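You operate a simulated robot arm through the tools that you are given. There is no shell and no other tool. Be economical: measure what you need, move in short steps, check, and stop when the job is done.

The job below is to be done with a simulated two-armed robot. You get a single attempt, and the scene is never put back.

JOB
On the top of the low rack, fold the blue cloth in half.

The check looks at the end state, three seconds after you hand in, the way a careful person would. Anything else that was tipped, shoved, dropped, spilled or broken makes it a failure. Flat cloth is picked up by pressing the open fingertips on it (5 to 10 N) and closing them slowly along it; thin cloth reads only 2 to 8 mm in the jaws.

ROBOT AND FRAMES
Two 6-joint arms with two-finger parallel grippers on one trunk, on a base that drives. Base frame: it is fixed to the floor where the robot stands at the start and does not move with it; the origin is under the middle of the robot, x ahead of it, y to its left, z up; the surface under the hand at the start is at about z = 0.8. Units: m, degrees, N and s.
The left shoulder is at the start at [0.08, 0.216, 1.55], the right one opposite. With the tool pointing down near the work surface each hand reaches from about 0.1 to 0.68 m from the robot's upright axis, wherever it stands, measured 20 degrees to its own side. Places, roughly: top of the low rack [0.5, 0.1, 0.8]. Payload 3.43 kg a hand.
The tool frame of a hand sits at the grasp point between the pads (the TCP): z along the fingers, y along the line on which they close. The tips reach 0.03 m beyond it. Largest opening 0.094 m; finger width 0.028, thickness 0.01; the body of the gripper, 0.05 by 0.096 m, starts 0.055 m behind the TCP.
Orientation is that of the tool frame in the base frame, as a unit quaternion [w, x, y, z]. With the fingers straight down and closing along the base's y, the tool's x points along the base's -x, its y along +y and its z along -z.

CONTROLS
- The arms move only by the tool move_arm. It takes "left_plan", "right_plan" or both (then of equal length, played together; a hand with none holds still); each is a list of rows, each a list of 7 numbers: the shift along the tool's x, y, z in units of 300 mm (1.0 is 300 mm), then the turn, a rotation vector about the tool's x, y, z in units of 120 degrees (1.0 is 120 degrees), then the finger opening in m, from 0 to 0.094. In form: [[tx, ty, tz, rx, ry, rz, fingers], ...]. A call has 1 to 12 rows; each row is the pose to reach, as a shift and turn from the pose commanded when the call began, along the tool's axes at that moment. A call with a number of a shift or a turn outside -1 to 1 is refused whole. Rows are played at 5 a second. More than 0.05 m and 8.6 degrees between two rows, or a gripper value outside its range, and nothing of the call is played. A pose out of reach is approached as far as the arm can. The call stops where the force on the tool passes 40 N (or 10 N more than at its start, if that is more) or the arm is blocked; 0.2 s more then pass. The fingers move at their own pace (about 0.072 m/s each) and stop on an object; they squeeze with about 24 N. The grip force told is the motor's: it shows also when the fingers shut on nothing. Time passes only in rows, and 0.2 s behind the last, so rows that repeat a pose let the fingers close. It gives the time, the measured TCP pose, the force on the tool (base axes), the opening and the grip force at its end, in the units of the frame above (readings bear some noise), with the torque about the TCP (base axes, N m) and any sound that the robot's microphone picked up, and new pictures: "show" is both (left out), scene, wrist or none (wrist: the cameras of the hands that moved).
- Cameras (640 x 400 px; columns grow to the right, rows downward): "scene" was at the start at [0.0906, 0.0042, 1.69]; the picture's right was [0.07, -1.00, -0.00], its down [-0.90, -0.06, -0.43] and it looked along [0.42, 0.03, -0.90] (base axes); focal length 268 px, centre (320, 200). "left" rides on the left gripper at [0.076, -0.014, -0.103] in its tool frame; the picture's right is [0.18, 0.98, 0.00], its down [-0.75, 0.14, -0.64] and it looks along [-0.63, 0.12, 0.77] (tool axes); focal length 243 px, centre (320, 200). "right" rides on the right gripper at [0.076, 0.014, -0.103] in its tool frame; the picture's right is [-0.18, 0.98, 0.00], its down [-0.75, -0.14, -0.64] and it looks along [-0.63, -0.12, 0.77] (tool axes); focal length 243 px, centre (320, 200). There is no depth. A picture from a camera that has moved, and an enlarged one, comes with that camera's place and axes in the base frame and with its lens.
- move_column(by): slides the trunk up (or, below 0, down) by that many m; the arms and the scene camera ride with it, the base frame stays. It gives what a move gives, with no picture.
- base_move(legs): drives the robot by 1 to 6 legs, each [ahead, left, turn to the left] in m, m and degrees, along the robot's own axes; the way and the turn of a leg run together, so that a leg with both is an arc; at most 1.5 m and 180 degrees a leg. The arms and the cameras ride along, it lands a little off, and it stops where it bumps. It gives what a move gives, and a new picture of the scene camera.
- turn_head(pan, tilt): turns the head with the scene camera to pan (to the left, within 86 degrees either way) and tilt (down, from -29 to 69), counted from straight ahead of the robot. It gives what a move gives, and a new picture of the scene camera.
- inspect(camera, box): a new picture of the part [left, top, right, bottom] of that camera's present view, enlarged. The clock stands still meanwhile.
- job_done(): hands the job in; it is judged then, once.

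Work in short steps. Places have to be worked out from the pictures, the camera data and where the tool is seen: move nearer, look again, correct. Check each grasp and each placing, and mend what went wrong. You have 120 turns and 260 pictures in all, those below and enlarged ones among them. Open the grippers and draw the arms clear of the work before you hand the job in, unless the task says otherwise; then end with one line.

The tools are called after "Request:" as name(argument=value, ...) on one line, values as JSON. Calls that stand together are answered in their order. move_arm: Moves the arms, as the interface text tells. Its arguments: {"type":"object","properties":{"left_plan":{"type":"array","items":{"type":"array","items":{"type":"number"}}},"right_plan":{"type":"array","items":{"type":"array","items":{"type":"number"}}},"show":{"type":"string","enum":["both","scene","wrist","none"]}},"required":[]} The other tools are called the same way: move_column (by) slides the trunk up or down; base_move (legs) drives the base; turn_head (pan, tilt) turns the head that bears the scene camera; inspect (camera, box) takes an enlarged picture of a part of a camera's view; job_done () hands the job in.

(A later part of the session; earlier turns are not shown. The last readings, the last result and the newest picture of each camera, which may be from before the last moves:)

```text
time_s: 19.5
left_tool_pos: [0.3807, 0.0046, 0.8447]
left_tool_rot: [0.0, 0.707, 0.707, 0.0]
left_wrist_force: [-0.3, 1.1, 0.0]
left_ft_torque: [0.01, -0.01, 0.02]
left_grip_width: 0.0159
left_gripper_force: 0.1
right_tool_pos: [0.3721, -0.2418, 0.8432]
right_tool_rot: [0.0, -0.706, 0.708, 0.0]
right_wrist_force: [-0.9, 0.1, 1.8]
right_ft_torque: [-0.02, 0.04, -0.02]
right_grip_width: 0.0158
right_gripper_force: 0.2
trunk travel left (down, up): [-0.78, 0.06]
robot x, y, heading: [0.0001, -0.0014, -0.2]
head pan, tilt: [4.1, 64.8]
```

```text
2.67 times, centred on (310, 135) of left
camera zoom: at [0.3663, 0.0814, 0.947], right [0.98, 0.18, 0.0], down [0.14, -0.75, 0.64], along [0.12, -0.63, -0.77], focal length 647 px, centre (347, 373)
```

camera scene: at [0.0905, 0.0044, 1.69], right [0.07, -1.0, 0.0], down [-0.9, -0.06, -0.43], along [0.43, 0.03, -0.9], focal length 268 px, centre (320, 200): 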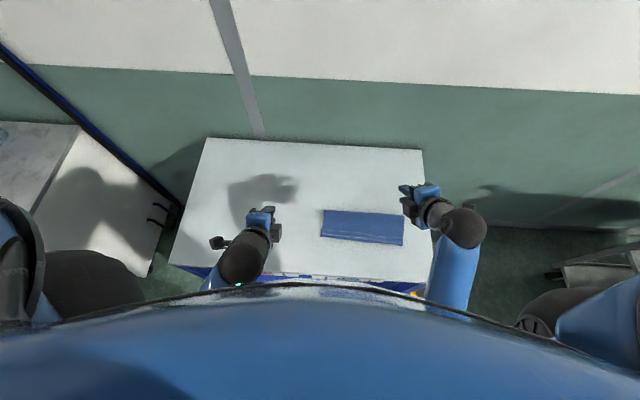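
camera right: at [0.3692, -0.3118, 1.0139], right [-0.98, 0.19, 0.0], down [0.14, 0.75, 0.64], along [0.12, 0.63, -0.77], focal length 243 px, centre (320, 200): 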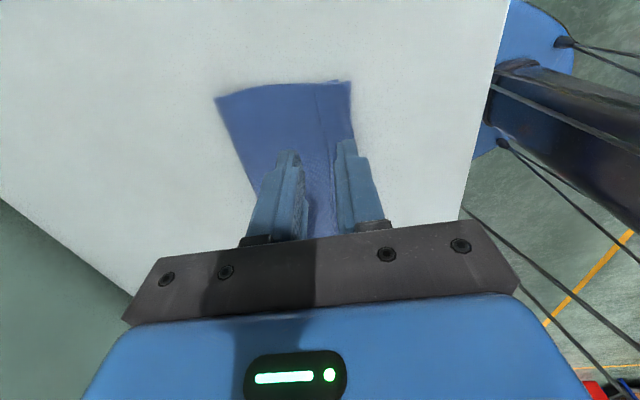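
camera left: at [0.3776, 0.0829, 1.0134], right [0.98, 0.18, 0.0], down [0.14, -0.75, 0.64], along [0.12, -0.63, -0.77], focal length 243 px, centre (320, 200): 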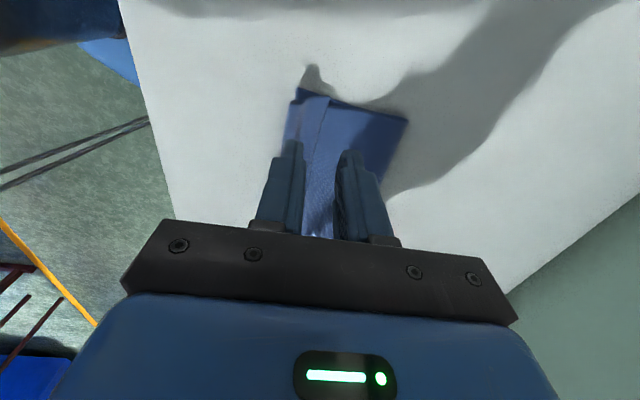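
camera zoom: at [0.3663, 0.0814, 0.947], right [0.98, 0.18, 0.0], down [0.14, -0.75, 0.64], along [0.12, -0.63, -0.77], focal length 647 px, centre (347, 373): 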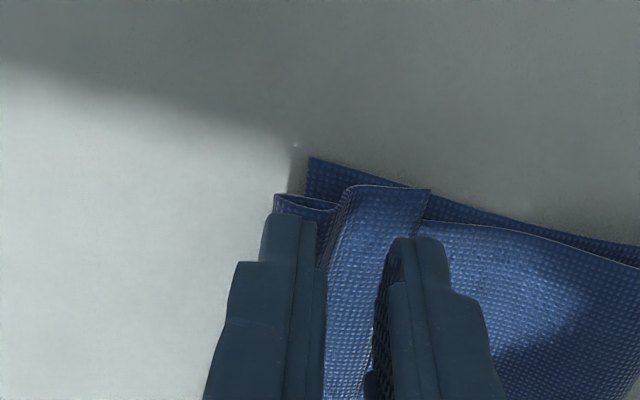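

Fingers straddle the flaps as intended. I lower until light contact.

Request:
move_arm(left_plan=[[0, 0, 0.012, 0, 0, 0, 0.016], [0, 0, 0.024, 0, 0, 0, 0.016], [0, 0, 0.034, 0, 0, 0, 0.016]], right_plan=[[0, 0, 0.012, 0, 0, 0, 0.016], [0, 0, 0.024, 0, 0, 0, 0.016], [0, 0, 0.03, 0, 0, 0, 0.016]], show="none")

```text
time_s: 20.3
left_tool_pos: [0.3804, 0.0042, 0.8342]
left_tool_rot: [0.001, 0.707, 0.707, 0.0]
left_wrist_force: [0.0, 0.7, -0.2]
left_ft_torque: [-0.02, 0.02, -0.03]
left_grip_width: 0.0159
left_gripper_force: 0.1
right_tool_pos: [0.3721, -0.2415, 0.8343]
right_tool_rot: [0.001, -0.706, 0.708, 0.0]
right_wrist_force: [0.1, -0.7, 1.5]
right_ft_torque: [0.04, -0.05, 0.02]
right_grip_width: 0.016
right_gripper_force: 0.1
trunk travel left (down, up): [-0.78, 0.06]
robot x, y, heading: [-0.003, -0.0017, -0.2]
head pan, tilt: [4.1, 64.8]
```

Almost touching; another 1.5 mm.

Request:
move_arm(left_plan=[[0, 0, 0.003, 0, 0, 0, 0.016], [0, 0, 0.005, 0, 0, 0, 0.016]], right_plan=[[0, 0, 0.003, 0, 0, 0, 0.016], [0, 0, 0.005, 0, 0, 0, 0.016]], show="none")

```text
time_s: 20.9
left_tool_pos: [0.3794, 0.0045, 0.8331]
left_tool_rot: [0.001, 0.707, 0.708, 0.001]
left_wrist_force: [0.8, 0.3, 4.0]
left_ft_torque: [0.04, -0.03, 0.03]
left_grip_width: 0.016
left_gripper_force: 0.1
right_tool_pos: [0.372, -0.2424, 0.8345]
right_tool_rot: [0.001, -0.706, 0.708, -0.002]
right_wrist_force: [0.8, -0.8, 3.3]
right_ft_torque: [-0.03, 0.0, -0.01]
right_grip_width: 0.0162
right_gripper_force: 0.0
trunk travel left (down, up): [-0.78, 0.06]
robot x, y, heading: [-0.0017, 0.0015, 0.0]
head pan, tilt: [4.1, 64.8]
```

About 3.5 N each; I add half a millimetre and close slowly.

Request:
move_arm(left_plan=[[0, 0, 0.002, 0, 0, 0, 0.016], [0, 0, 0.002, 0, 0, 0, 0.014], [0, 0, 0.002, 0, 0, 0, 0.012], [0, 0, 0.002, 0, 0, 0, 0.01], [0, 0, 0.002, 0, 0, 0, 0.008], [0, 0, 0.002, 0, 0, 0, 0.006], [0, 0, 0.002, 0, 0, 0, 0.004], [0, 0, 0.002, 0, 0, 0, 0.002], [0, 0, 0.002, 0, 0, 0, 0.0], [0, 0, 0.002, 0, 0, 0, 0.0]], right_plan=[[0, 0, 0.003, 0, 0, 0, 0.016], [0, 0, 0.003, 0, 0, 0, 0.014], [0, 0, 0.003, 0, 0, 0, 0.012], [0, 0, 0.003, 0, 0, 0, 0.01], [0, 0, 0.003, 0, 0, 0, 0.008], [0, 0, 0.003, 0, 0, 0, 0.006], [0, 0, 0.003, 0, 0, 0, 0.004], [0, 0, 0.003, 0, 0, 0, 0.002], [0, 0, 0.003, 0, 0, 0, 0.0], [0, 0, 0.003, 0, 0, 0, 0.0]], show="none")

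Request:
inspect(camera="right", box=[220, 60, 440, 210])

Request:
inspect(camera="left", box=[200, 60, 420, 210])

```text
time_s: 23.1
left_tool_pos: [0.3801, 0.0046, 0.8337]
left_tool_rot: [0.0, 0.707, 0.708, 0.0]
left_wrist_force: [-2.4, -0.9, 14.9]
left_ft_torque: [0.01, 0.07, 0.03]
left_grip_width: 0.0
left_gripper_force: 24.4
right_tool_pos: [0.3704, -0.2427, 0.8328]
right_tool_rot: [0.001, -0.707, 0.707, -0.001]
right_wrist_force: [1.6, 0.2, 9.9]
right_ft_torque: [-0.04, -0.02, 0.03]
right_grip_width: 0.0
right_gripper_force: 23.5
trunk travel left (down, up): [-0.78, 0.06]
robot x, y, heading: [-0.0013, 0.0025, 0.1]
head pan, tilt: [4.1, 64.8]
```

```text
2.67 times, centred on (330, 135) of right
camera zoom: at [0.3559, -0.3178, 0.9366], right [-0.98, 0.19, 0.0], down [0.14, 0.75, 0.64], along [0.12, 0.63, -0.77], focal length 647 px, centre (293, 373)
```

zoom: 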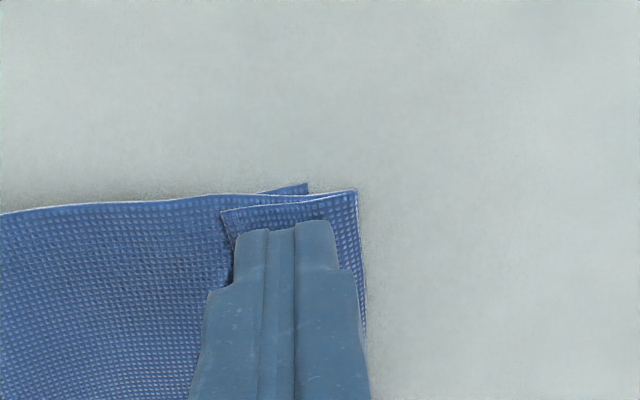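

```text
2.67 times, centred on (310, 135) of left
camera zoom: at [0.3643, 0.0807, 0.9357], right [0.98, 0.18, 0.0], down [0.14, -0.75, 0.64], along [0.12, -0.63, -0.77], focal length 647 px, centre (347, 373)
```

zoom: 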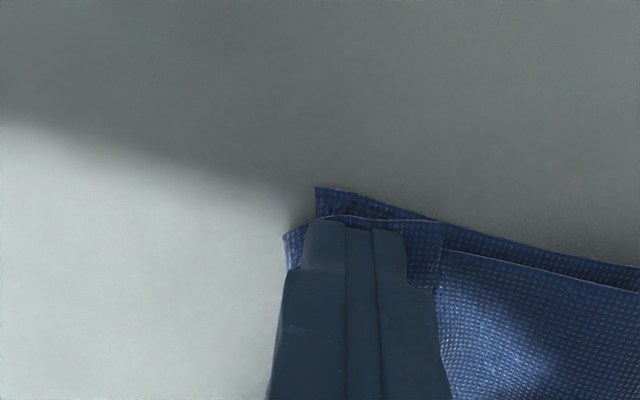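

The small opening just slipped over the cloth (width 0). Better idea: pinch the top layer farther in (x≈0.43), lift so the hem hangs and unrolls by gravity, shift slightly forward, then lower. I lift off, open and move there.

Request:
move_arm(left_plan=[[0, 0, -0.05, 0, 0, 0, 0.0], [0, 0.06, -0.08, 0, 0, 0, 0.036], [0, 0.12, -0.08, 0, 0, 0, 0.036], [0, 0.167, -0.05, 0, 0, 0, 0.036], [0, 0.167, -0.05, 0, 0, 0, 0.036]], right_plan=[[0, 0, -0.05, 0, 0, 0, 0.0], [0, -0.07, -0.08, 0, 0, 0, 0.036], [0, -0.14, -0.08, 0, 0, 0, 0.036], [0, -0.2, -0.05, 0, 0, 0, 0.036], [0, -0.2, -0.05, 0, 0, 0, 0.036]], show="wrist")

```text
time_s: 24.3
left_tool_pos: [0.4293, 0.0046, 0.8488]
left_tool_rot: [-0.001, 0.707, 0.707, 0.0]
left_wrist_force: [-0.9, 0.9, 0.0]
left_ft_torque: [-0.01, 0.0, 0.01]
left_grip_width: 0.0362
left_gripper_force: 0.1
right_tool_pos: [0.4309, -0.2425, 0.8477]
right_tool_rot: [0.001, -0.707, 0.708, 0.0]
right_wrist_force: [-0.4, -0.3, -0.7]
right_ft_torque: [-0.02, 0.01, -0.02]
right_grip_width: 0.036
right_gripper_force: 0.0
trunk travel left (down, up): [-0.78, 0.06]
robot x, y, heading: [0.003, 0.0, 0.2]
head pan, tilt: [4.1, 64.8]
camera right: at [0.417, -0.3186, 0.9513], right [-0.98, 0.18, 0.0], down [0.14, 0.75, 0.64], along [0.12, 0.63, -0.77], focal length 243 px, centre (320, 200)
camera left: at [0.4151, 0.0804, 0.9507], right [0.98, 0.18, 0.0], down [0.14, -0.75, 0.64], along [0.12, -0.63, -0.77], focal length 243 px, centre (320, 200)
```

right: 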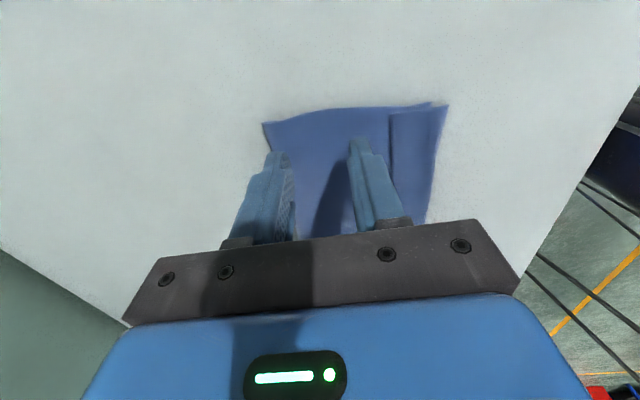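
left: 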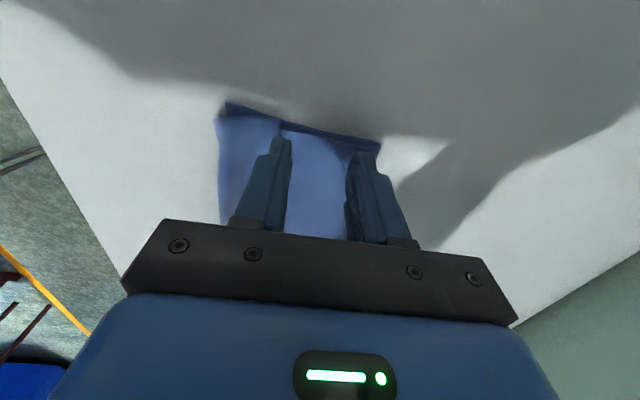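

Both hands straddle the top layer between the flap and the fold line. Lowering to light contact.

Request:
move_arm(left_plan=[[0, 0, 0.015, 0, 0, 0, 0.036], [0, 0, 0.03, 0, 0, 0, 0.036], [0, 0, 0.045, 0, 0, 0, 0.036], [0, 0, 0.052, 0, 0, 0, 0.036]], right_plan=[[0, 0, 0.015, 0, 0, 0, 0.036], [0, 0, 0.03, 0, 0, 0, 0.036], [0, 0, 0.045, 0, 0, 0, 0.036], [0, 0, 0.05, 0, 0, 0, 0.036]], show="none")

```text
time_s: 25.3
left_tool_pos: [0.4294, 0.0043, 0.8332]
left_tool_rot: [0.002, 0.707, 0.707, 0.0]
left_wrist_force: [-0.3, -0.3, 6.3]
left_ft_torque: [0.03, 0.15, -0.09]
left_grip_width: 0.036
left_gripper_force: 0.0
right_tool_pos: [0.4317, -0.2416, 0.8334]
right_tool_rot: [0.002, -0.706, 0.708, 0.0]
right_wrist_force: [0.8, -0.1, 1.2]
right_ft_torque: [0.0, -0.02, -0.01]
right_grip_width: 0.0358
right_gripper_force: 0.1
trunk travel left (down, up): [-0.78, 0.06]
robot x, y, heading: [0.0029, 0.0009, -0.1]
head pan, tilt: [4.1, 64.8]
```

Left is at 6 N; the right needs about a millimetre more. Then I close slowly.

Request:
move_arm(left_plan=[[0, 0, 0, 0, 0, 0, 0.036], [0, 0, 0, 0, 0, 0, 0.032], [0, 0, 0, 0, 0, 0, 0.028], [0, 0, 0, 0, 0, 0, 0.024], [0, 0, 0, 0, 0, 0, 0.02], [0, 0, 0, 0, 0, 0, 0.016], [0, 0, 0, 0, 0, 0, 0.012], [0, 0, 0, 0, 0, 0, 0.008], [0, 0, 0, 0, 0, 0, 0.004], [0, 0, 0, 0, 0, 0, 0], [0, 0, 0, 0, 0, 0, 0]], right_plan=[[0, 0, 0.005, 0, 0, 0, 0.036], [0, 0, 0.005, 0, 0, 0, 0.032], [0, 0, 0.005, 0, 0, 0, 0.028], [0, 0, 0.005, 0, 0, 0, 0.024], [0, 0, 0.005, 0, 0, 0, 0.02], [0, 0, 0.005, 0, 0, 0, 0.016], [0, 0, 0.005, 0, 0, 0, 0.012], [0, 0, 0.005, 0, 0, 0, 0.008], [0, 0, 0.005, 0, 0, 0, 0.004], [0, 0, 0.005, 0, 0, 0, 0], [0, 0, 0.005, 0, 0, 0, 0]], show="wrist")

```text
time_s: 27.7
left_tool_pos: [0.4272, 0.0046, 0.8326]
left_tool_rot: [0.001, 0.707, 0.707, 0.001]
left_wrist_force: [-1.7, -0.5, 8.8]
left_ft_torque: [0.01, 0.13, 0.01]
left_grip_width: 0.0076
left_gripper_force: 24.1
right_tool_pos: [0.4308, -0.2429, 0.8323]
right_tool_rot: [0.001, -0.706, 0.708, 0.0]
right_wrist_force: [0.0, 0.1, 7.5]
right_ft_torque: [-0.04, 0.01, 0.01]
right_grip_width: 0.0073
right_gripper_force: 24.1
trunk travel left (down, up): [-0.78, 0.06]
robot x, y, heading: [-0.0007, 0.0036, -0.1]
head pan, tilt: [4.1, 64.8]
camera right: at [0.4161, -0.3181, 0.9358], right [-0.98, 0.19, 0.0], down [0.14, 0.75, 0.64], along [0.12, 0.63, -0.77], focal length 243 px, centre (320, 200)
camera left: at [0.4142, 0.0813, 0.9354], right [0.98, 0.18, 0.0], down [0.14, -0.75, 0.64], along [0.12, -0.63, -0.77], focal length 243 px, centre (320, 200)
```

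right: 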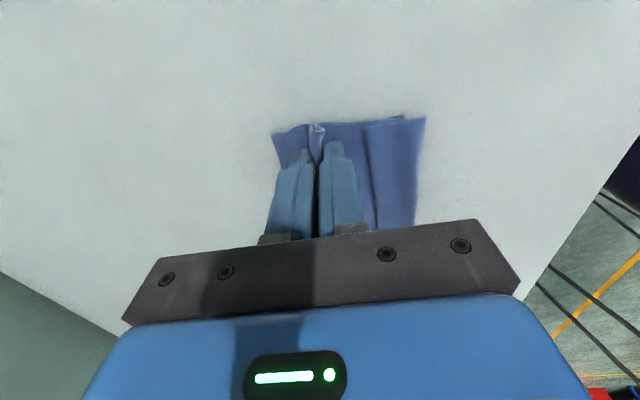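
left: 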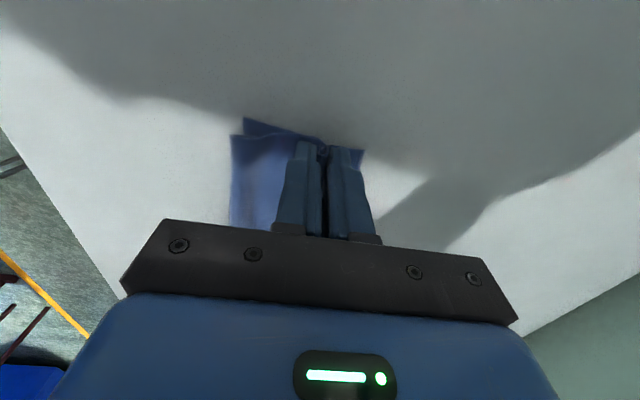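

One layer in each jaw (7.5 mm). I lift 9 cm, drifting slightly forward, so the hem can drop open.

Request:
move_arm(left_plan=[[0, 0.01, -0.06, 0, 0, 0, 0], [0, 0.02, -0.12, 0, 0, 0, 0], [0, 0.04, -0.18, 0, 0, 0, 0], [0, 0.06, -0.24, 0, 0, 0, 0], [0, 0.08, -0.3, 0, 0, 0, 0], [0, 0.08, -0.3, 0, 0, 0, 0], [0, 0.08, -0.3, 0, 0, 0, 0]], right_plan=[[0, -0.01, -0.06, 0, 0, 0, 0], [0, -0.02, -0.12, 0, 0, 0, 0], [0, -0.04, -0.18, 0, 0, 0, 0], [0, -0.06, -0.24, 0, 0, 0, 0], [0, -0.08, -0.3, 0, 0, 0, 0], [0, -0.08, -0.3, 0, 0, 0, 0], [0, -0.08, -0.3, 0, 0, 0, 0]])

Request:
inspect(camera="scene", box=[290, 160, 440, 260])

```text
time_s: 29.3
left_tool_pos: [0.454, 0.0041, 0.9231]
left_tool_rot: [-0.001, 0.707, 0.707, 0.0]
left_wrist_force: [0.1, 0.6, -0.3]
left_ft_torque: [-0.01, 0.03, -0.03]
left_grip_width: 0.0074
left_gripper_force: 23.9
right_tool_pos: [0.4565, -0.2412, 0.922]
right_tool_rot: [0.001, -0.706, 0.708, 0.0]
right_wrist_force: [0.0, 0.2, -0.7]
right_ft_torque: [0.0, 0.01, 0.01]
right_grip_width: 0.0071
right_gripper_force: 24.4
trunk travel left (down, up): [-0.78, 0.06]
robot x, y, heading: [-0.0025, -0.0009, 0.2]
head pan, tilt: [4.1, 64.8]
camera scene: at [0.091, 0.0041, 1.69], right [0.07, -1.0, 0.0], down [-0.9, -0.06, -0.43], along [0.42, 0.03, -0.9], focal length 268 px, centre (320, 200)
camera right: at [0.4417, -0.3175, 1.0252], right [-0.98, 0.19, 0.0], down [0.14, 0.75, 0.64], along [0.12, 0.63, -0.77], focal length 243 px, centre (320, 200)
camera left: at [0.4401, 0.0809, 1.0262], right [0.98, 0.18, 0.0], down [0.14, -0.75, 0.64], along [0.12, -0.63, -0.77], focal length 243 px, centre (320, 200)
```

scene: 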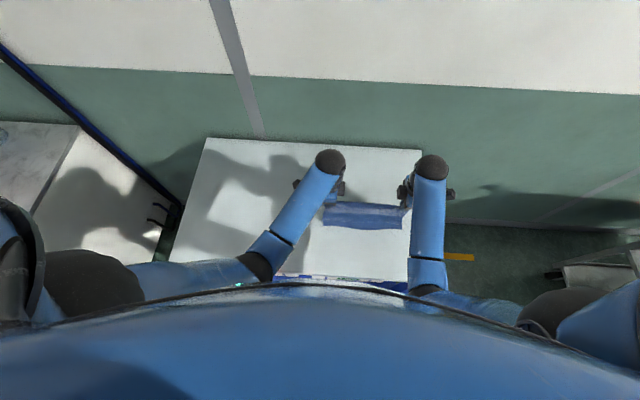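
right: 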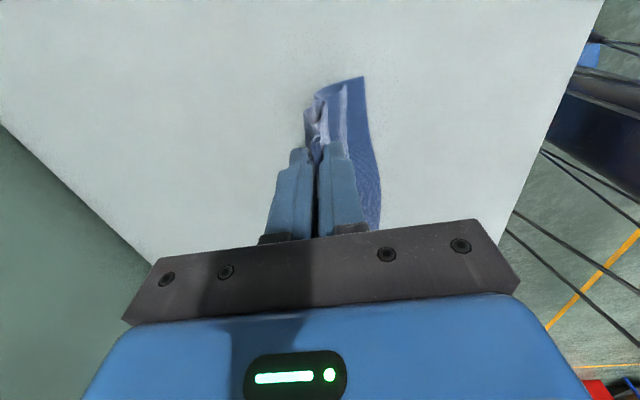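
left: 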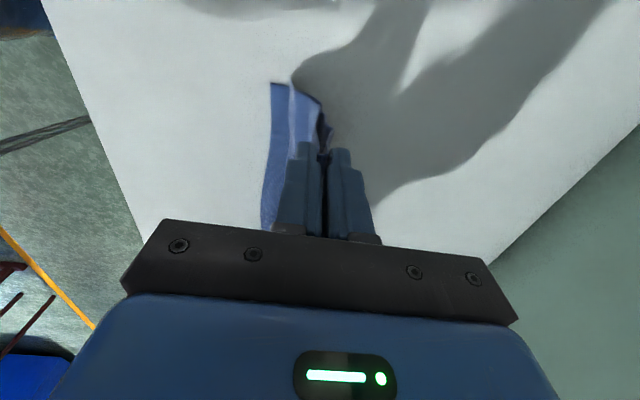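

```text
4.00 times, centred on (365, 210) of scene
camera zoom: at [0.091, 0.0041, 1.69], right [0.07, -1.0, 0.0], down [-0.9, -0.06, -0.43], along [0.42, 0.03, -0.9], focal length 1070 px, centre (140, 160)
```

zoom: 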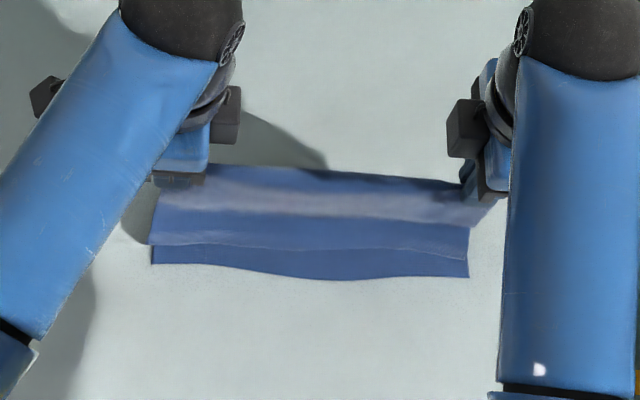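

The hem seems to hang open now. I check with close-ups.

Request:
inspect(camera="right", box=[260, 60, 420, 220])

Request:
inspect(camera="left", box=[220, 60, 380, 220])

```text
2.50 times, centred on (340, 140) of right
camera zoom: at [0.4417, -0.3175, 1.0252], right [-0.98, 0.19, 0.0], down [0.14, 0.75, 0.64], along [0.12, 0.63, -0.77], focal length 606 px, centre (270, 350)
```

zoom: 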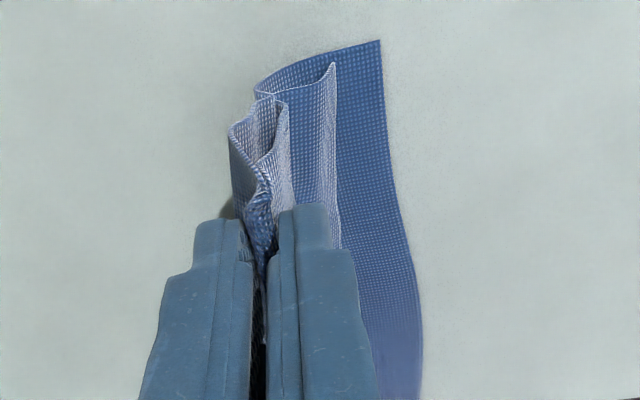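

```text
2.50 times, centred on (300, 140) of left
camera zoom: at [0.4401, 0.0809, 1.0262], right [0.98, 0.18, 0.0], down [0.14, -0.75, 0.64], along [0.12, -0.63, -0.77], focal length 606 px, centre (370, 350)
```

zoom: 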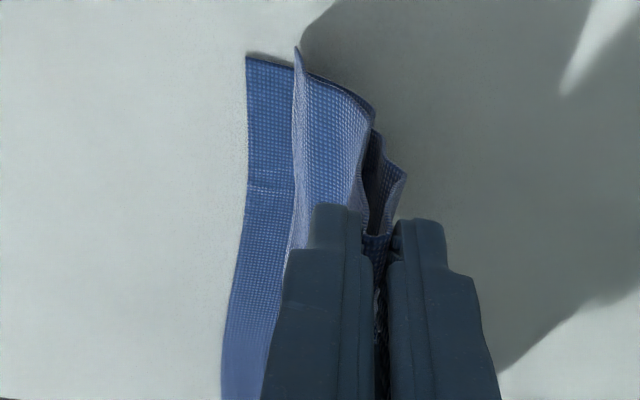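

Close-ups indicate the hem is unrolled and hangs down to the surface, while the whole cloth slid forward a bit (bottom near edge now x≈0.41). I lay the cloth down moving forward so the bottom flattens and the hem trails toward me.

Request:
move_arm(left_plan=[[0, 0.067, 0.033, 0, 0, 0, 0], [0, 0.133, 0.067, 0, 0, 0, 0], [0, 0.2, 0.117, 0, 0, 0, 0], [0, 0.233, 0.16, 0, 0, 0, 0], [0, 0.217, 0.217, 0, 0, 0, 0], [0, 0.19, 0.257, 0, 0, 0, 0], [0, 0.19, 0.257, 0, 0, 0, 0]], right_plan=[[0, -0.067, 0.033, 0, 0, 0, 0], [0, -0.133, 0.067, 0, 0, 0, 0], [0, -0.2, 0.117, 0, 0, 0, 0], [0, -0.233, 0.16, 0, 0, 0, 0], [0, -0.217, 0.217, 0, 0, 0, 0], [0, -0.19, 0.257, 0, 0, 0, 0], [0, -0.19, 0.257, 0, 0, 0, 0]])

Request:
inspect(camera="scene", box=[290, 160, 440, 260])

```text
time_s: 30.9
left_tool_pos: [0.5128, 0.0034, 0.8456]
left_tool_rot: [0.0, 0.707, 0.707, 0.0]
left_wrist_force: [0.1, -0.7, 0.3]
left_ft_torque: [0.0, 0.02, 0.05]
left_grip_width: 0.0072
left_gripper_force: 24.2
right_tool_pos: [0.5127, -0.2414, 0.8424]
right_tool_rot: [0.001, -0.707, 0.707, 0.0]
right_wrist_force: [-0.3, -0.5, 0.6]
right_ft_torque: [0.01, 0.02, -0.03]
right_grip_width: 0.0072
right_gripper_force: 24.1
trunk travel left (down, up): [-0.78, 0.06]
robot x, y, heading: [-0.0013, -0.0012, -0.1]
head pan, tilt: [4.1, 64.8]
camera scene: at [0.0911, 0.004, 1.6899], right [0.07, -1.0, 0.0], down [-0.9, -0.06, -0.43], along [0.42, 0.03, -0.9], focal length 268 px, centre (320, 200)
camera right: at [0.4985, -0.3169, 0.9462], right [-0.98, 0.19, 0.0], down [0.14, 0.75, 0.64], along [0.12, 0.63, -0.77], focal length 243 px, centre (320, 200)
camera left: at [0.4978, 0.081, 0.9479], right [0.98, 0.18, 0.0], down [0.14, -0.75, 0.64], along [0.12, -0.63, -0.77], focal length 243 px, centre (320, 200)
```

scene: 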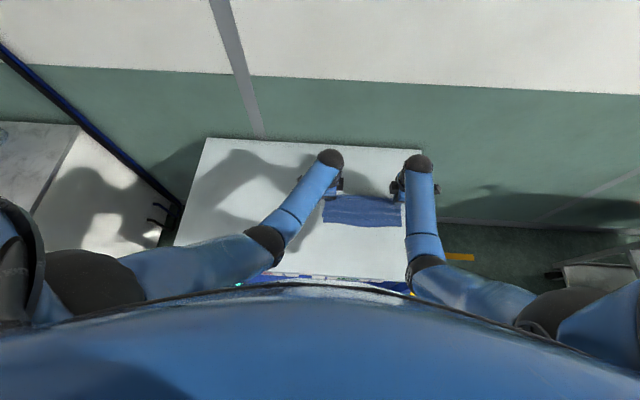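
right: 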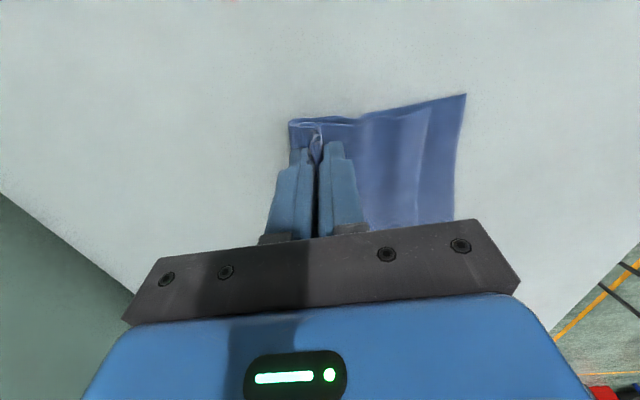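
left: 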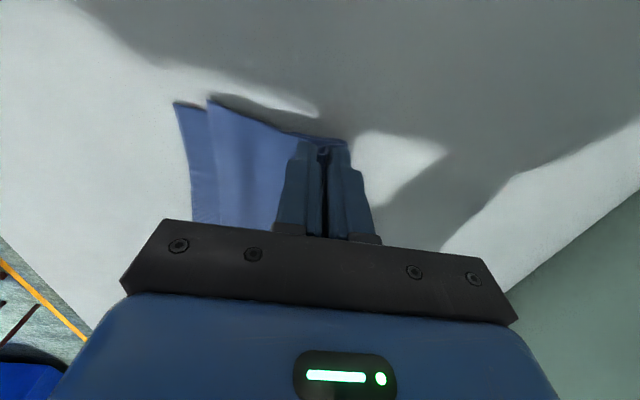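

```text
4.00 times, centred on (365, 210) of scene
camera zoom: at [0.0911, 0.004, 1.6899], right [0.07, -1.0, 0.0], down [-0.9, -0.06, -0.43], along [0.42, 0.03, -0.9], focal length 1070 px, centre (140, 160)
```

zoom: 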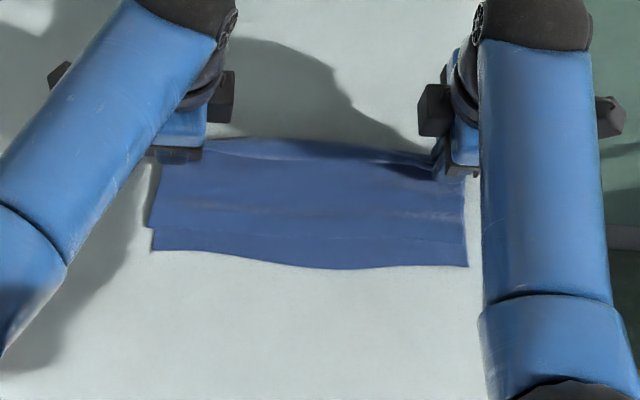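

Very close: the top hem lies flat, about 2 cm short of the bottom edge, with roughly that much slack held in the jaws. I open here and lift slightly to see how it settles.

Request:
move_arm(left_plan=[[0, 0, 0.01, 0, 0, 0, 0], [0, 0, 0.01, 0, 0, 0, 0.02], [0, 0, 0.01, 0, 0, 0, 0.03], [0, 0, -0.05, 0, 0, 0, 0.03], [0, 0, -0.15, 0, 0, 0, 0.03], [0.12, 0, -0.25, 0, 0, 0, 0.03], [0.25, 0, -0.25, 0, 0, 0, 0.03], [0.38, 0, -0.25, 0, 0, 0, 0.03]], right_plan=[[0, 0, 0.005, 0, 0, 0, 0], [0, 0, 0.005, 0, 0, 0, 0.02], [0, 0, 0.005, 0, 0, 0, 0.03], [0, 0, -0.05, 0, 0, 0, 0.03], [0, 0, -0.15, 0, 0, 0, 0.03], [0, 0, -0.25, 0, 0, 0, 0.03], [0, 0, -0.25, 0, 0, 0, 0.03], [0, 0, -0.25, 0, 0, 0, 0.03]])

Request:
inspect(camera="scene", box=[300, 170, 430, 250])

Request:
inspect(camera="right", box=[220, 40, 480, 210])

```text
time_s: 32.7
left_tool_pos: [0.5108, 0.1203, 0.9184]
left_tool_rot: [0.0, 0.707, 0.707, 0.0]
left_wrist_force: [-0.1, 1.0, 0.8]
left_ft_torque: [-0.05, 0.0, -0.01]
left_grip_width: 0.0301
left_gripper_force: 0.0
right_tool_pos: [0.5127, -0.2416, 0.9192]
right_tool_rot: [0.0, -0.706, 0.708, 0.0]
right_wrist_force: [0.9, 0.9, -0.6]
right_ft_torque: [0.02, -0.01, -0.01]
right_grip_width: 0.03
right_gripper_force: 0.1
trunk travel left (down, up): [-0.78, 0.06]
robot x, y, heading: [-0.0001, 0.0004, 0.1]
head pan, tilt: [4.1, 64.8]
camera scene: at [0.0908, 0.0051, 1.69], right [0.07, -1.0, 0.0], down [-0.9, -0.06, -0.43], along [0.42, 0.03, -0.9], focal length 268 px, centre (320, 200)
camera right: at [0.4981, -0.3169, 1.0228], right [-0.98, 0.19, 0.0], down [0.14, 0.75, 0.64], along [0.12, 0.63, -0.77], focal length 243 px, centre (320, 200)
camera left: at [0.4966, 0.1954, 1.0223], right [0.98, 0.18, 0.0], down [0.14, -0.75, 0.64], along [0.12, -0.63, -0.77], focal length 243 px, centre (320, 200)
```

scene: 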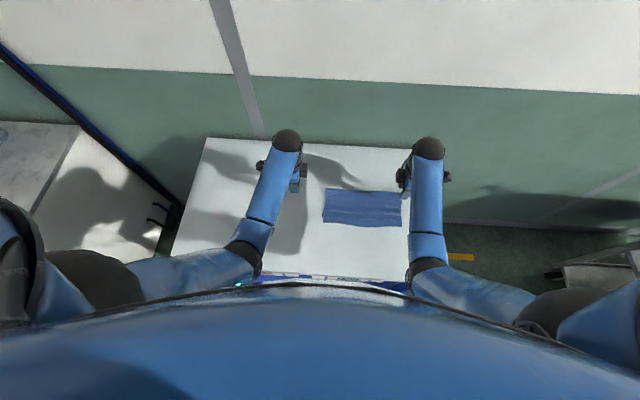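
right: 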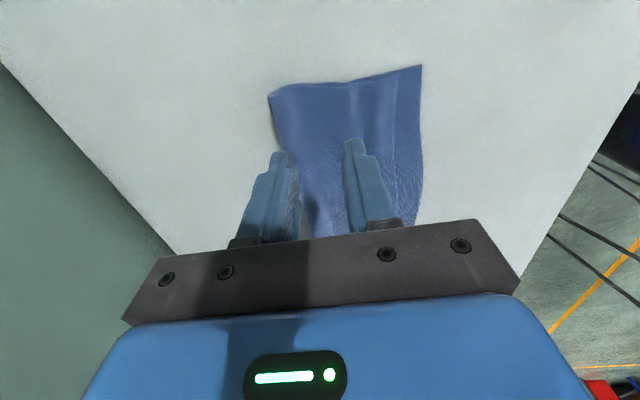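
left: 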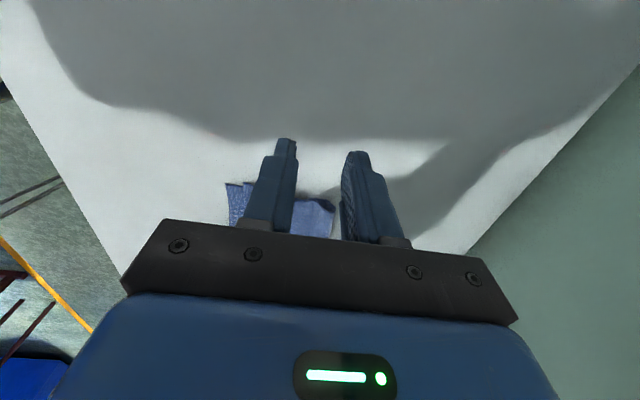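

```text
4.92 times, centred on (365, 210) of scene
camera zoom: at [0.0908, 0.0051, 1.69], right [0.07, -1.0, 0.0], down [-0.9, -0.06, -0.43], along [0.42, 0.03, -0.9], focal length 1317 px, centre (98, 151)
```

zoom: 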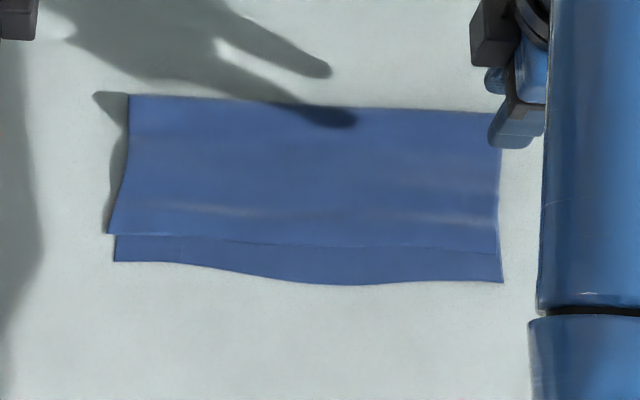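

```text
2.35 times, centred on (350, 125) of right
camera zoom: at [0.4981, -0.3169, 1.0228], right [-0.98, 0.19, 0.0], down [0.14, 0.75, 0.64], along [0.12, 0.63, -0.77], focal length 571 px, centre (249, 376)
```

zoom: 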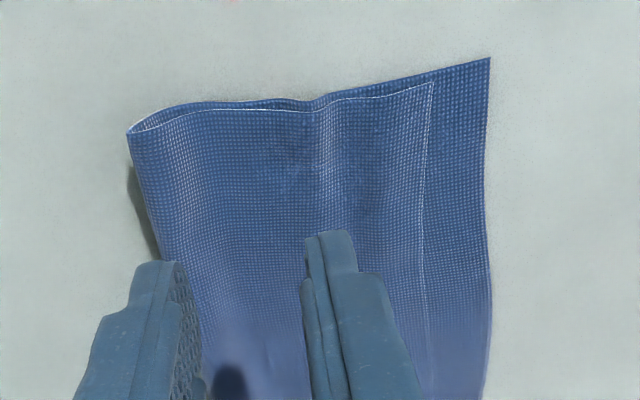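

A clean fold now; only the hem is about 2 cm short with slack waves in the top layer. I'll pinch the top layer right at the hem, lift a little and bring it 2 cm nearer. Moving into place.

Request:
move_arm(left_plan=[[-0.13, -0.05, 0, 0, 0, 0, 0.032], [-0.26, -0.1, 0.02, 0, 0, 0, 0.032], [-0.387, -0.15, 0.08, 0, 0, 0, 0.032], [-0.387, -0.15, 0.16, 0, 0, 0, 0.032], [-0.387, -0.15, 0.23, 0, 0, 0, 0.032], [-0.387, -0.15, 0.23, 0, 0, 0, 0.032]], right_plan=[[0, 0.05, 0, 0, 0, 0, 0.032], [0, 0.1, 0.02, 0, 0, 0, 0.032], [0, 0.147, 0.08, 0, 0, 0, 0.032], [0, 0.147, 0.16, 0, 0, 0, 0.032], [0, 0.147, 0.23, 0, 0, 0, 0.032], [0, 0.147, 0.23, 0, 0, 0, 0.032]], show="none")

Request:
inspect(camera="right", box=[220, 40, 480, 210])

Request:
inspect(camera="left", box=[160, 40, 420, 210])

```text
time_s: 34.1
left_tool_pos: [0.4659, 0.0028, 0.851]
left_tool_rot: [0.0, 0.707, 0.707, 0.0]
left_wrist_force: [0.1, 1.0, -0.6]
left_ft_torque: [0.01, -0.03, 0.02]
left_grip_width: 0.0324
left_gripper_force: 0.0
right_tool_pos: [0.4689, -0.2428, 0.8497]
right_tool_rot: [0.001, -0.707, 0.707, 0.0]
right_wrist_force: [0.0, -0.3, 0.4]
right_ft_torque: [0.01, -0.02, -0.06]
right_grip_width: 0.0321
right_gripper_force: 0.1
trunk travel left (down, up): [-0.78, 0.06]
robot x, y, heading: [0.002, -0.0001, 0.0]
head pan, tilt: [4.1, 64.8]
```

```text
2.35 times, centred on (350, 125) of right
camera zoom: at [0.4548, -0.3189, 0.9528], right [-0.98, 0.19, 0.0], down [0.14, 0.75, 0.64], along [0.12, 0.63, -0.77], focal length 571 px, centre (249, 376)
```

zoom: 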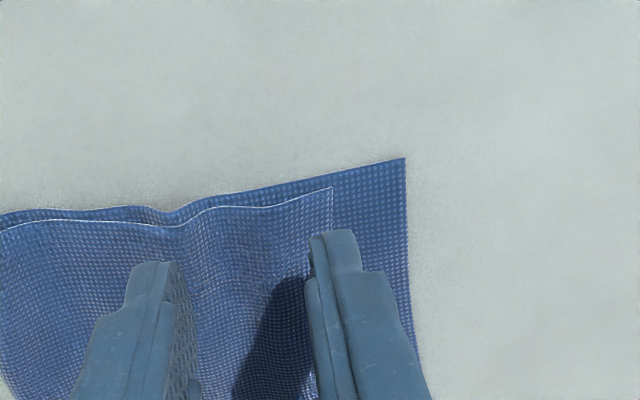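

```text
2.35 times, centred on (290, 125) of left
camera zoom: at [0.4519, 0.0795, 0.9535], right [0.98, 0.18, 0.0], down [0.14, -0.75, 0.64], along [0.12, -0.63, -0.77], focal length 571 px, centre (391, 376)
```

zoom: 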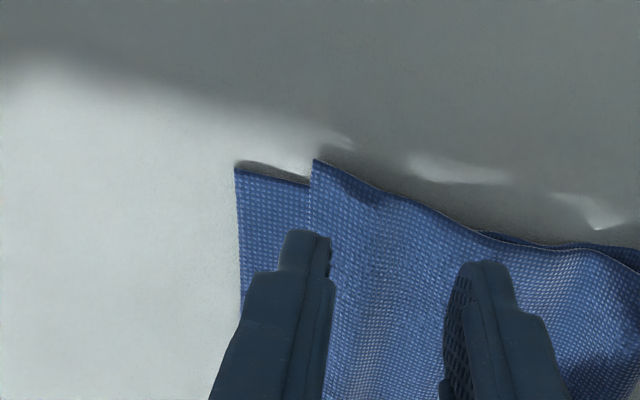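

The near fingers straddle the hem line, so I shift both 5 mm inward and lower toward contact.

Request:
move_arm(left_plan=[[0, 0.018, 0.01, 0, 0, 0, 0.032], [0, 0.018, 0.03, 0, 0, 0, 0.032], [0, 0.018, 0.045, 0, 0, 0, 0.032], [0, 0.018, 0.057, 0, 0, 0, 0.032]], right_plan=[[0, -0.018, 0.01, 0, 0, 0, 0.032], [0, -0.018, 0.03, 0, 0, 0, 0.032], [0, -0.018, 0.045, 0, 0, 0, 0.032], [0, -0.018, 0.057, 0, 0, 0, 0.032]], show="none")

```text
time_s: 35.1
left_tool_pos: [0.4724, 0.003, 0.8336]
left_tool_rot: [0.0, 0.707, 0.707, 0.0]
left_wrist_force: [-0.6, 0.0, 0.9]
left_ft_torque: [0.0, 0.02, 0.0]
left_grip_width: 0.0322
left_gripper_force: 0.1
right_tool_pos: [0.4739, -0.2424, 0.8324]
right_tool_rot: [0.001, -0.706, 0.708, 0.0]
right_wrist_force: [-0.8, 0.2, 2.8]
right_ft_torque: [0.03, 0.01, 0.0]
right_grip_width: 0.032
right_gripper_force: 0.2
trunk travel left (down, up): [-0.78, 0.06]
robot x, y, heading: [0.0017, 0.0, 0.1]
head pan, tilt: [4.1, 64.8]
```

Light contact; another millimetre down, then slow closing.

Request:
move_arm(left_plan=[[0, 0, 0.005, 0, 0, 0, 0.032], [0, 0, 0.005, 0, 0, 0, 0.032], [0, 0, 0.005, 0, 0, 0, 0.028], [0, 0, 0.005, 0, 0, 0, 0.024], [0, 0, 0.005, 0, 0, 0, 0.02], [0, 0, 0.005, 0, 0, 0, 0.016], [0, 0, 0.005, 0, 0, 0, 0.012], [0, 0, 0.005, 0, 0, 0, 0.008], [0, 0, 0.005, 0, 0, 0, 0.004], [0, 0, 0.005, 0, 0, 0, 0], [0, 0, 0.005, 0, 0, 0, 0]], right_plan=[[0, 0, 0.003, 0, 0, 0, 0.032], [0, 0, 0.003, 0, 0, 0, 0.032], [0, 0, 0.003, 0, 0, 0, 0.028], [0, 0, 0.003, 0, 0, 0, 0.024], [0, 0, 0.003, 0, 0, 0, 0.02], [0, 0, 0.003, 0, 0, 0, 0.016], [0, 0, 0.003, 0, 0, 0, 0.012], [0, 0, 0.003, 0, 0, 0, 0.008], [0, 0, 0.003, 0, 0, 0, 0.004], [0, 0, 0.003, 0, 0, 0, 0], [0, 0, 0.003, 0, 0, 0, 0]], show="wrist")

```text
time_s: 37.5
left_tool_pos: [0.4711, 0.0038, 0.8326]
left_tool_rot: [0.001, 0.707, 0.707, 0.002]
left_wrist_force: [0.2, 0.4, 1.6]
left_ft_torque: [0.0, -0.01, -0.02]
left_grip_width: 0.0023
left_gripper_force: 23.8
right_tool_pos: [0.4723, -0.2417, 0.832]
right_tool_rot: [-0.001, 0.707, -0.707, -0.001]
right_wrist_force: [-0.9, 0.9, 10.9]
right_ft_torque: [-0.06, 0.02, -0.05]
right_grip_width: 0.0072
right_gripper_force: 23.7
trunk travel left (down, up): [-0.78, 0.06]
robot x, y, heading: [-0.0027, -0.0023, 0.0]
head pan, tilt: [4.1, 64.8]
camera right: at [0.4587, -0.3177, 0.9358], right [-0.98, 0.19, 0.0], down [0.14, 0.75, 0.64], along [0.12, 0.63, -0.77], focal length 243 px, centre (320, 200)
camera left: at [0.4567, 0.0794, 0.9357], right [0.98, 0.18, 0.0], down [0.14, -0.75, 0.64], along [0.12, -0.63, -0.77], focal length 243 px, centre (320, 200)
```

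right: 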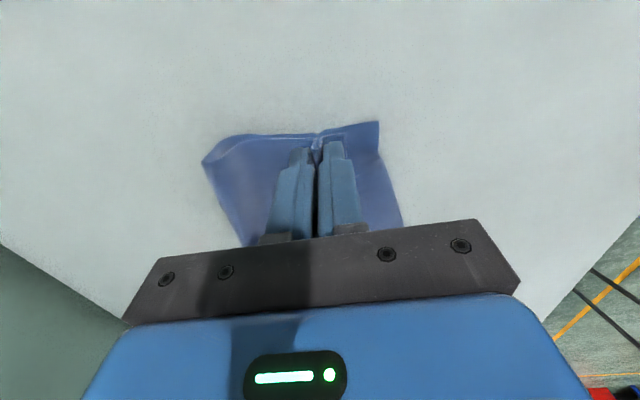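
left: 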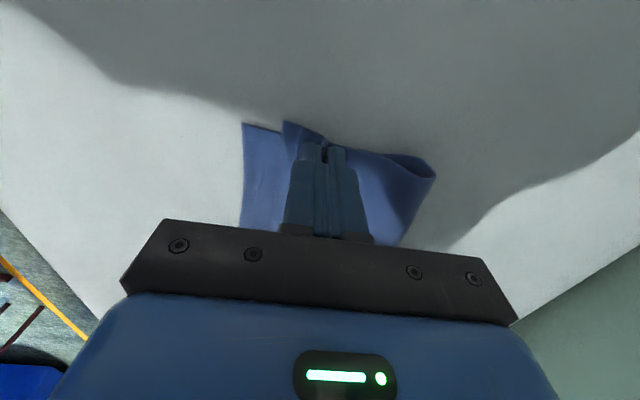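

Right holds a ridge (7 mm), left a small one (2 mm). I lift 3 cm, move back toward me and lower again.

Request:
move_arm(left_plan=[[0, 0, -0.05, 0, 0, 0, 0], [0, -0.033, -0.1, 0, 0, 0, 0], [0, -0.083, -0.1, 0, 0, 0, 0], [0, -0.12, -0.093, 0, 0, 0, 0], [0, -0.11, -0.06, 0, 0, 0, 0], [0, -0.087, -0.027, 0, 0, 0, 0], [0, -0.087, -0.027, 0, 0, 0, 0]], right_plan=[[0, 0, -0.05, 0, 0, 0, 0], [0, 0.033, -0.1, 0, 0, 0, 0], [0, 0.083, -0.1, 0, 0, 0, 0], [0, 0.12, -0.093, 0, 0, 0, 0], [0, 0.11, -0.06, 0, 0, 0, 0], [0, 0.087, -0.027, 0, 0, 0, 0], [0, 0.087, -0.027, 0, 0, 0, 0]], show="wrist")

Request:
inspect(camera="scene", box=[300, 170, 430, 250])

```text
time_s: 39.1
left_tool_pos: [0.4469, 0.0035, 0.8407]
left_tool_rot: [0.0, 0.707, 0.708, 0.0]
left_wrist_force: [0.0, 0.2, -0.4]
left_ft_torque: [-0.01, 0.0, 0.0]
left_grip_width: 0.0021
left_gripper_force: 24.6
right_tool_pos: [0.4458, -0.2432, 0.8408]
right_tool_rot: [0.001, -0.706, 0.708, 0.0]
right_wrist_force: [0.3, 0.2, -0.5]
right_ft_torque: [0.0, 0.0, -0.01]
right_grip_width: 0.0068
right_gripper_force: 23.6
trunk travel left (down, up): [-0.78, 0.06]
robot x, y, heading: [-0.0002, -0.0045, 0.1]
head pan, tilt: [4.1, 64.8]
camera right: at [0.4326, -0.3185, 0.944], right [-0.98, 0.19, 0.0], down [0.14, 0.75, 0.64], along [0.12, 0.63, -0.77], focal length 243 px, centre (320, 200)
camera left: at [0.4317, 0.0798, 0.9436], right [0.98, 0.18, 0.0], down [0.14, -0.75, 0.64], along [0.12, -0.63, -0.77], focal length 243 px, centre (320, 200)
```

right: 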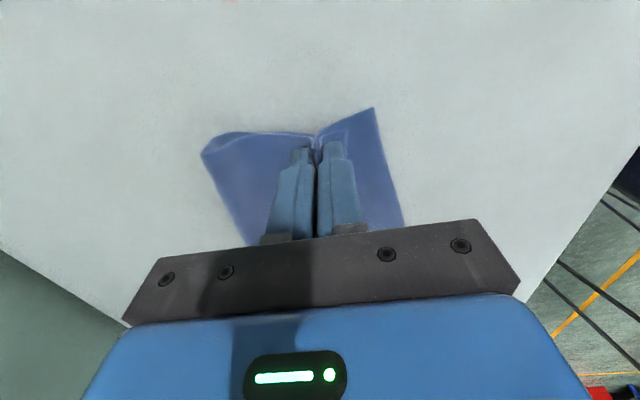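
left: 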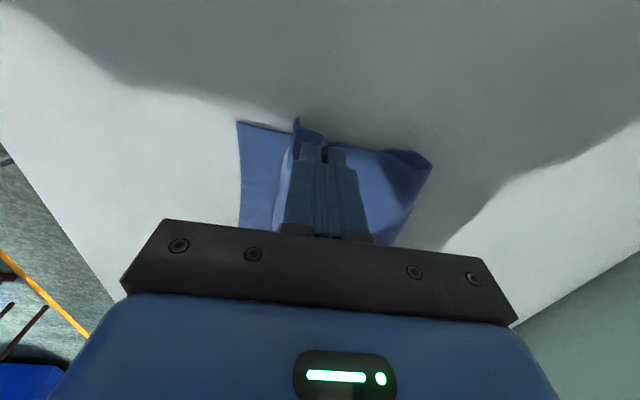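

```text
4.92 times, centred on (365, 210) of scene
camera zoom: at [0.0904, 0.0041, 1.69], right [0.07, -1.0, 0.0], down [-0.9, -0.06, -0.43], along [0.43, 0.03, -0.9], focal length 1317 px, centre (98, 151)
```

zoom: 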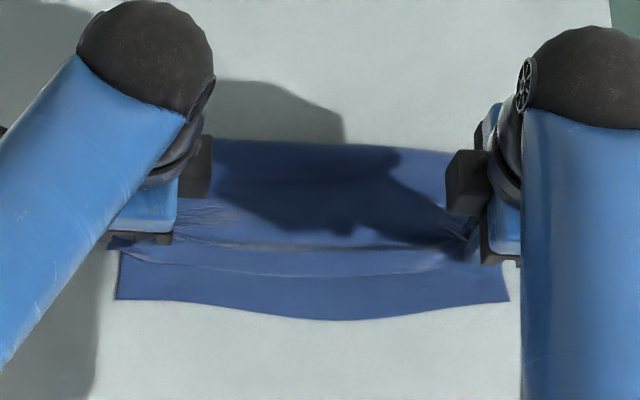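

Everything slid together, so the bottom must be held. The left keeps its hem; I release the right hand, bring it closed over the exposed bottom strip in the middle to hold the bottom down.

Request:
move_arm(right_plan=[[0, 0, 0, 0, 0, 0, 0.02], [0, 0, 0, 0, 0, 0, 0.03], [0, 0, -0.1, 0, 0, 0, 0.03], [0, 0.02, -0.22, 0, 0, 0, 0.02], [-0.13, 0.07, -0.25, 0, 0, 0, 0], [-0.26, 0.12, -0.25, 0, 0, 0, 0], [-0.38, 0.177, -0.25, 0, 0, 0, 0], [-0.48, 0.177, -0.2, 0, 0, 0, 0], [-0.48, 0.177, -0.08, 0, 0, 0, 0], [-0.48, 0.177, 0.0, 0, 0, 0, 0]], show="both")

Request:
inspect(camera="scene", box=[300, 170, 430, 250])

```text
time_s: 41.3
left_tool_pos: [0.4457, 0.0035, 0.8415]
left_tool_rot: [0.0, 0.707, 0.707, 0.0]
left_wrist_force: [0.5, -0.2, 0.0]
left_ft_torque: [0.02, -0.01, -0.01]
left_grip_width: 0.0022
left_gripper_force: 24.0
right_tool_pos: [0.3961, -0.0975, 0.84]
right_tool_rot: [0.001, -0.706, 0.708, 0.0]
right_wrist_force: [0.2, 0.1, -0.2]
right_ft_torque: [0.04, 0.0, -0.01]
right_grip_width: 0.0
right_gripper_force: 23.5
trunk travel left (down, up): [-0.78, 0.06]
robot x, y, heading: [0.0035, 0.0022, -0.2]
head pan, tilt: [4.1, 64.8]
camera scene: at [0.0907, 0.0036, 1.69], right [0.07, -1.0, 0.0], down [-0.9, -0.06, -0.43], along [0.42, 0.03, -0.9], focal length 268 px, centre (320, 200)
camera right: at [0.3809, -0.1732, 0.9434], right [-0.98, 0.19, 0.0], down [0.14, 0.75, 0.64], along [0.12, 0.63, -0.77], focal length 243 px, centre (320, 200)
```

scene: 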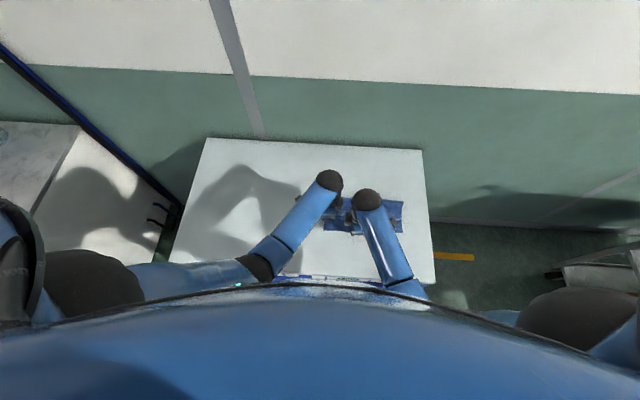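
right: 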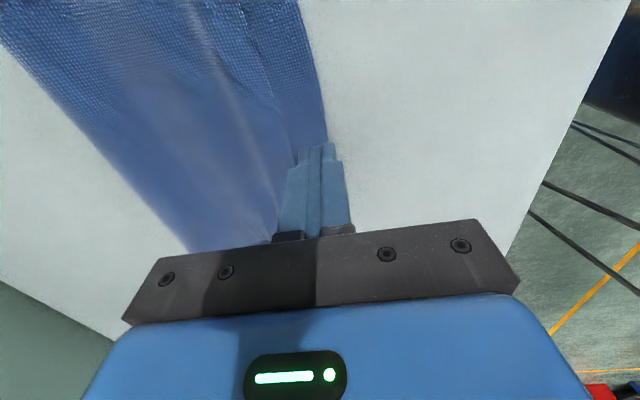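

```text
4.92 times, centred on (365, 210) of scene
camera zoom: at [0.0907, 0.0036, 1.69], right [0.07, -1.0, 0.0], down [-0.9, -0.06, -0.43], along [0.42, 0.03, -0.9], focal length 1317 px, centre (98, 151)
```

zoom: 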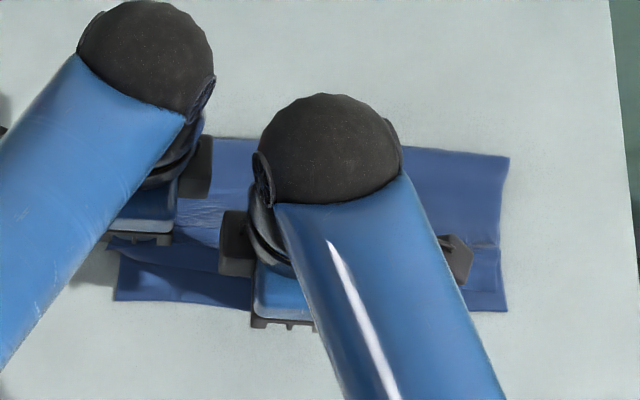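

The right fingertips sit over the exposed strip (x≈0.388–0.414). I shift 5 mm forward and press down.

Request:
move_arm(right_plan=[[0, -0.015, 0.01, 0, 0, 0, 0], [0, -0.015, 0.02, 0, 0, 0, 0], [0, -0.015, 0.028, 0, 0, 0, 0], [0, -0.015, 0.032, 0, 0, 0, 0]], show="none")

```text
time_s: 42.3
left_tool_pos: [0.446, 0.0042, 0.8414]
left_tool_rot: [0.0, 0.707, 0.707, 0.0]
left_wrist_force: [-0.2, 0.0, 0.5]
left_ft_torque: [-0.01, -0.01, 0.02]
left_grip_width: 0.0024
left_gripper_force: 24.0
right_tool_pos: [0.3996, -0.0972, 0.8313]
right_tool_rot: [0.002, -0.706, 0.708, -0.001]
right_wrist_force: [0.2, 0.2, 4.7]
right_ft_torque: [-0.06, 0.0, 0.02]
right_grip_width: 0.0
right_gripper_force: 24.3
trunk travel left (down, up): [-0.78, 0.06]
robot x, y, heading: [-0.0007, 0.0013, 0.2]
head pan, tilt: [4.1, 64.8]
```

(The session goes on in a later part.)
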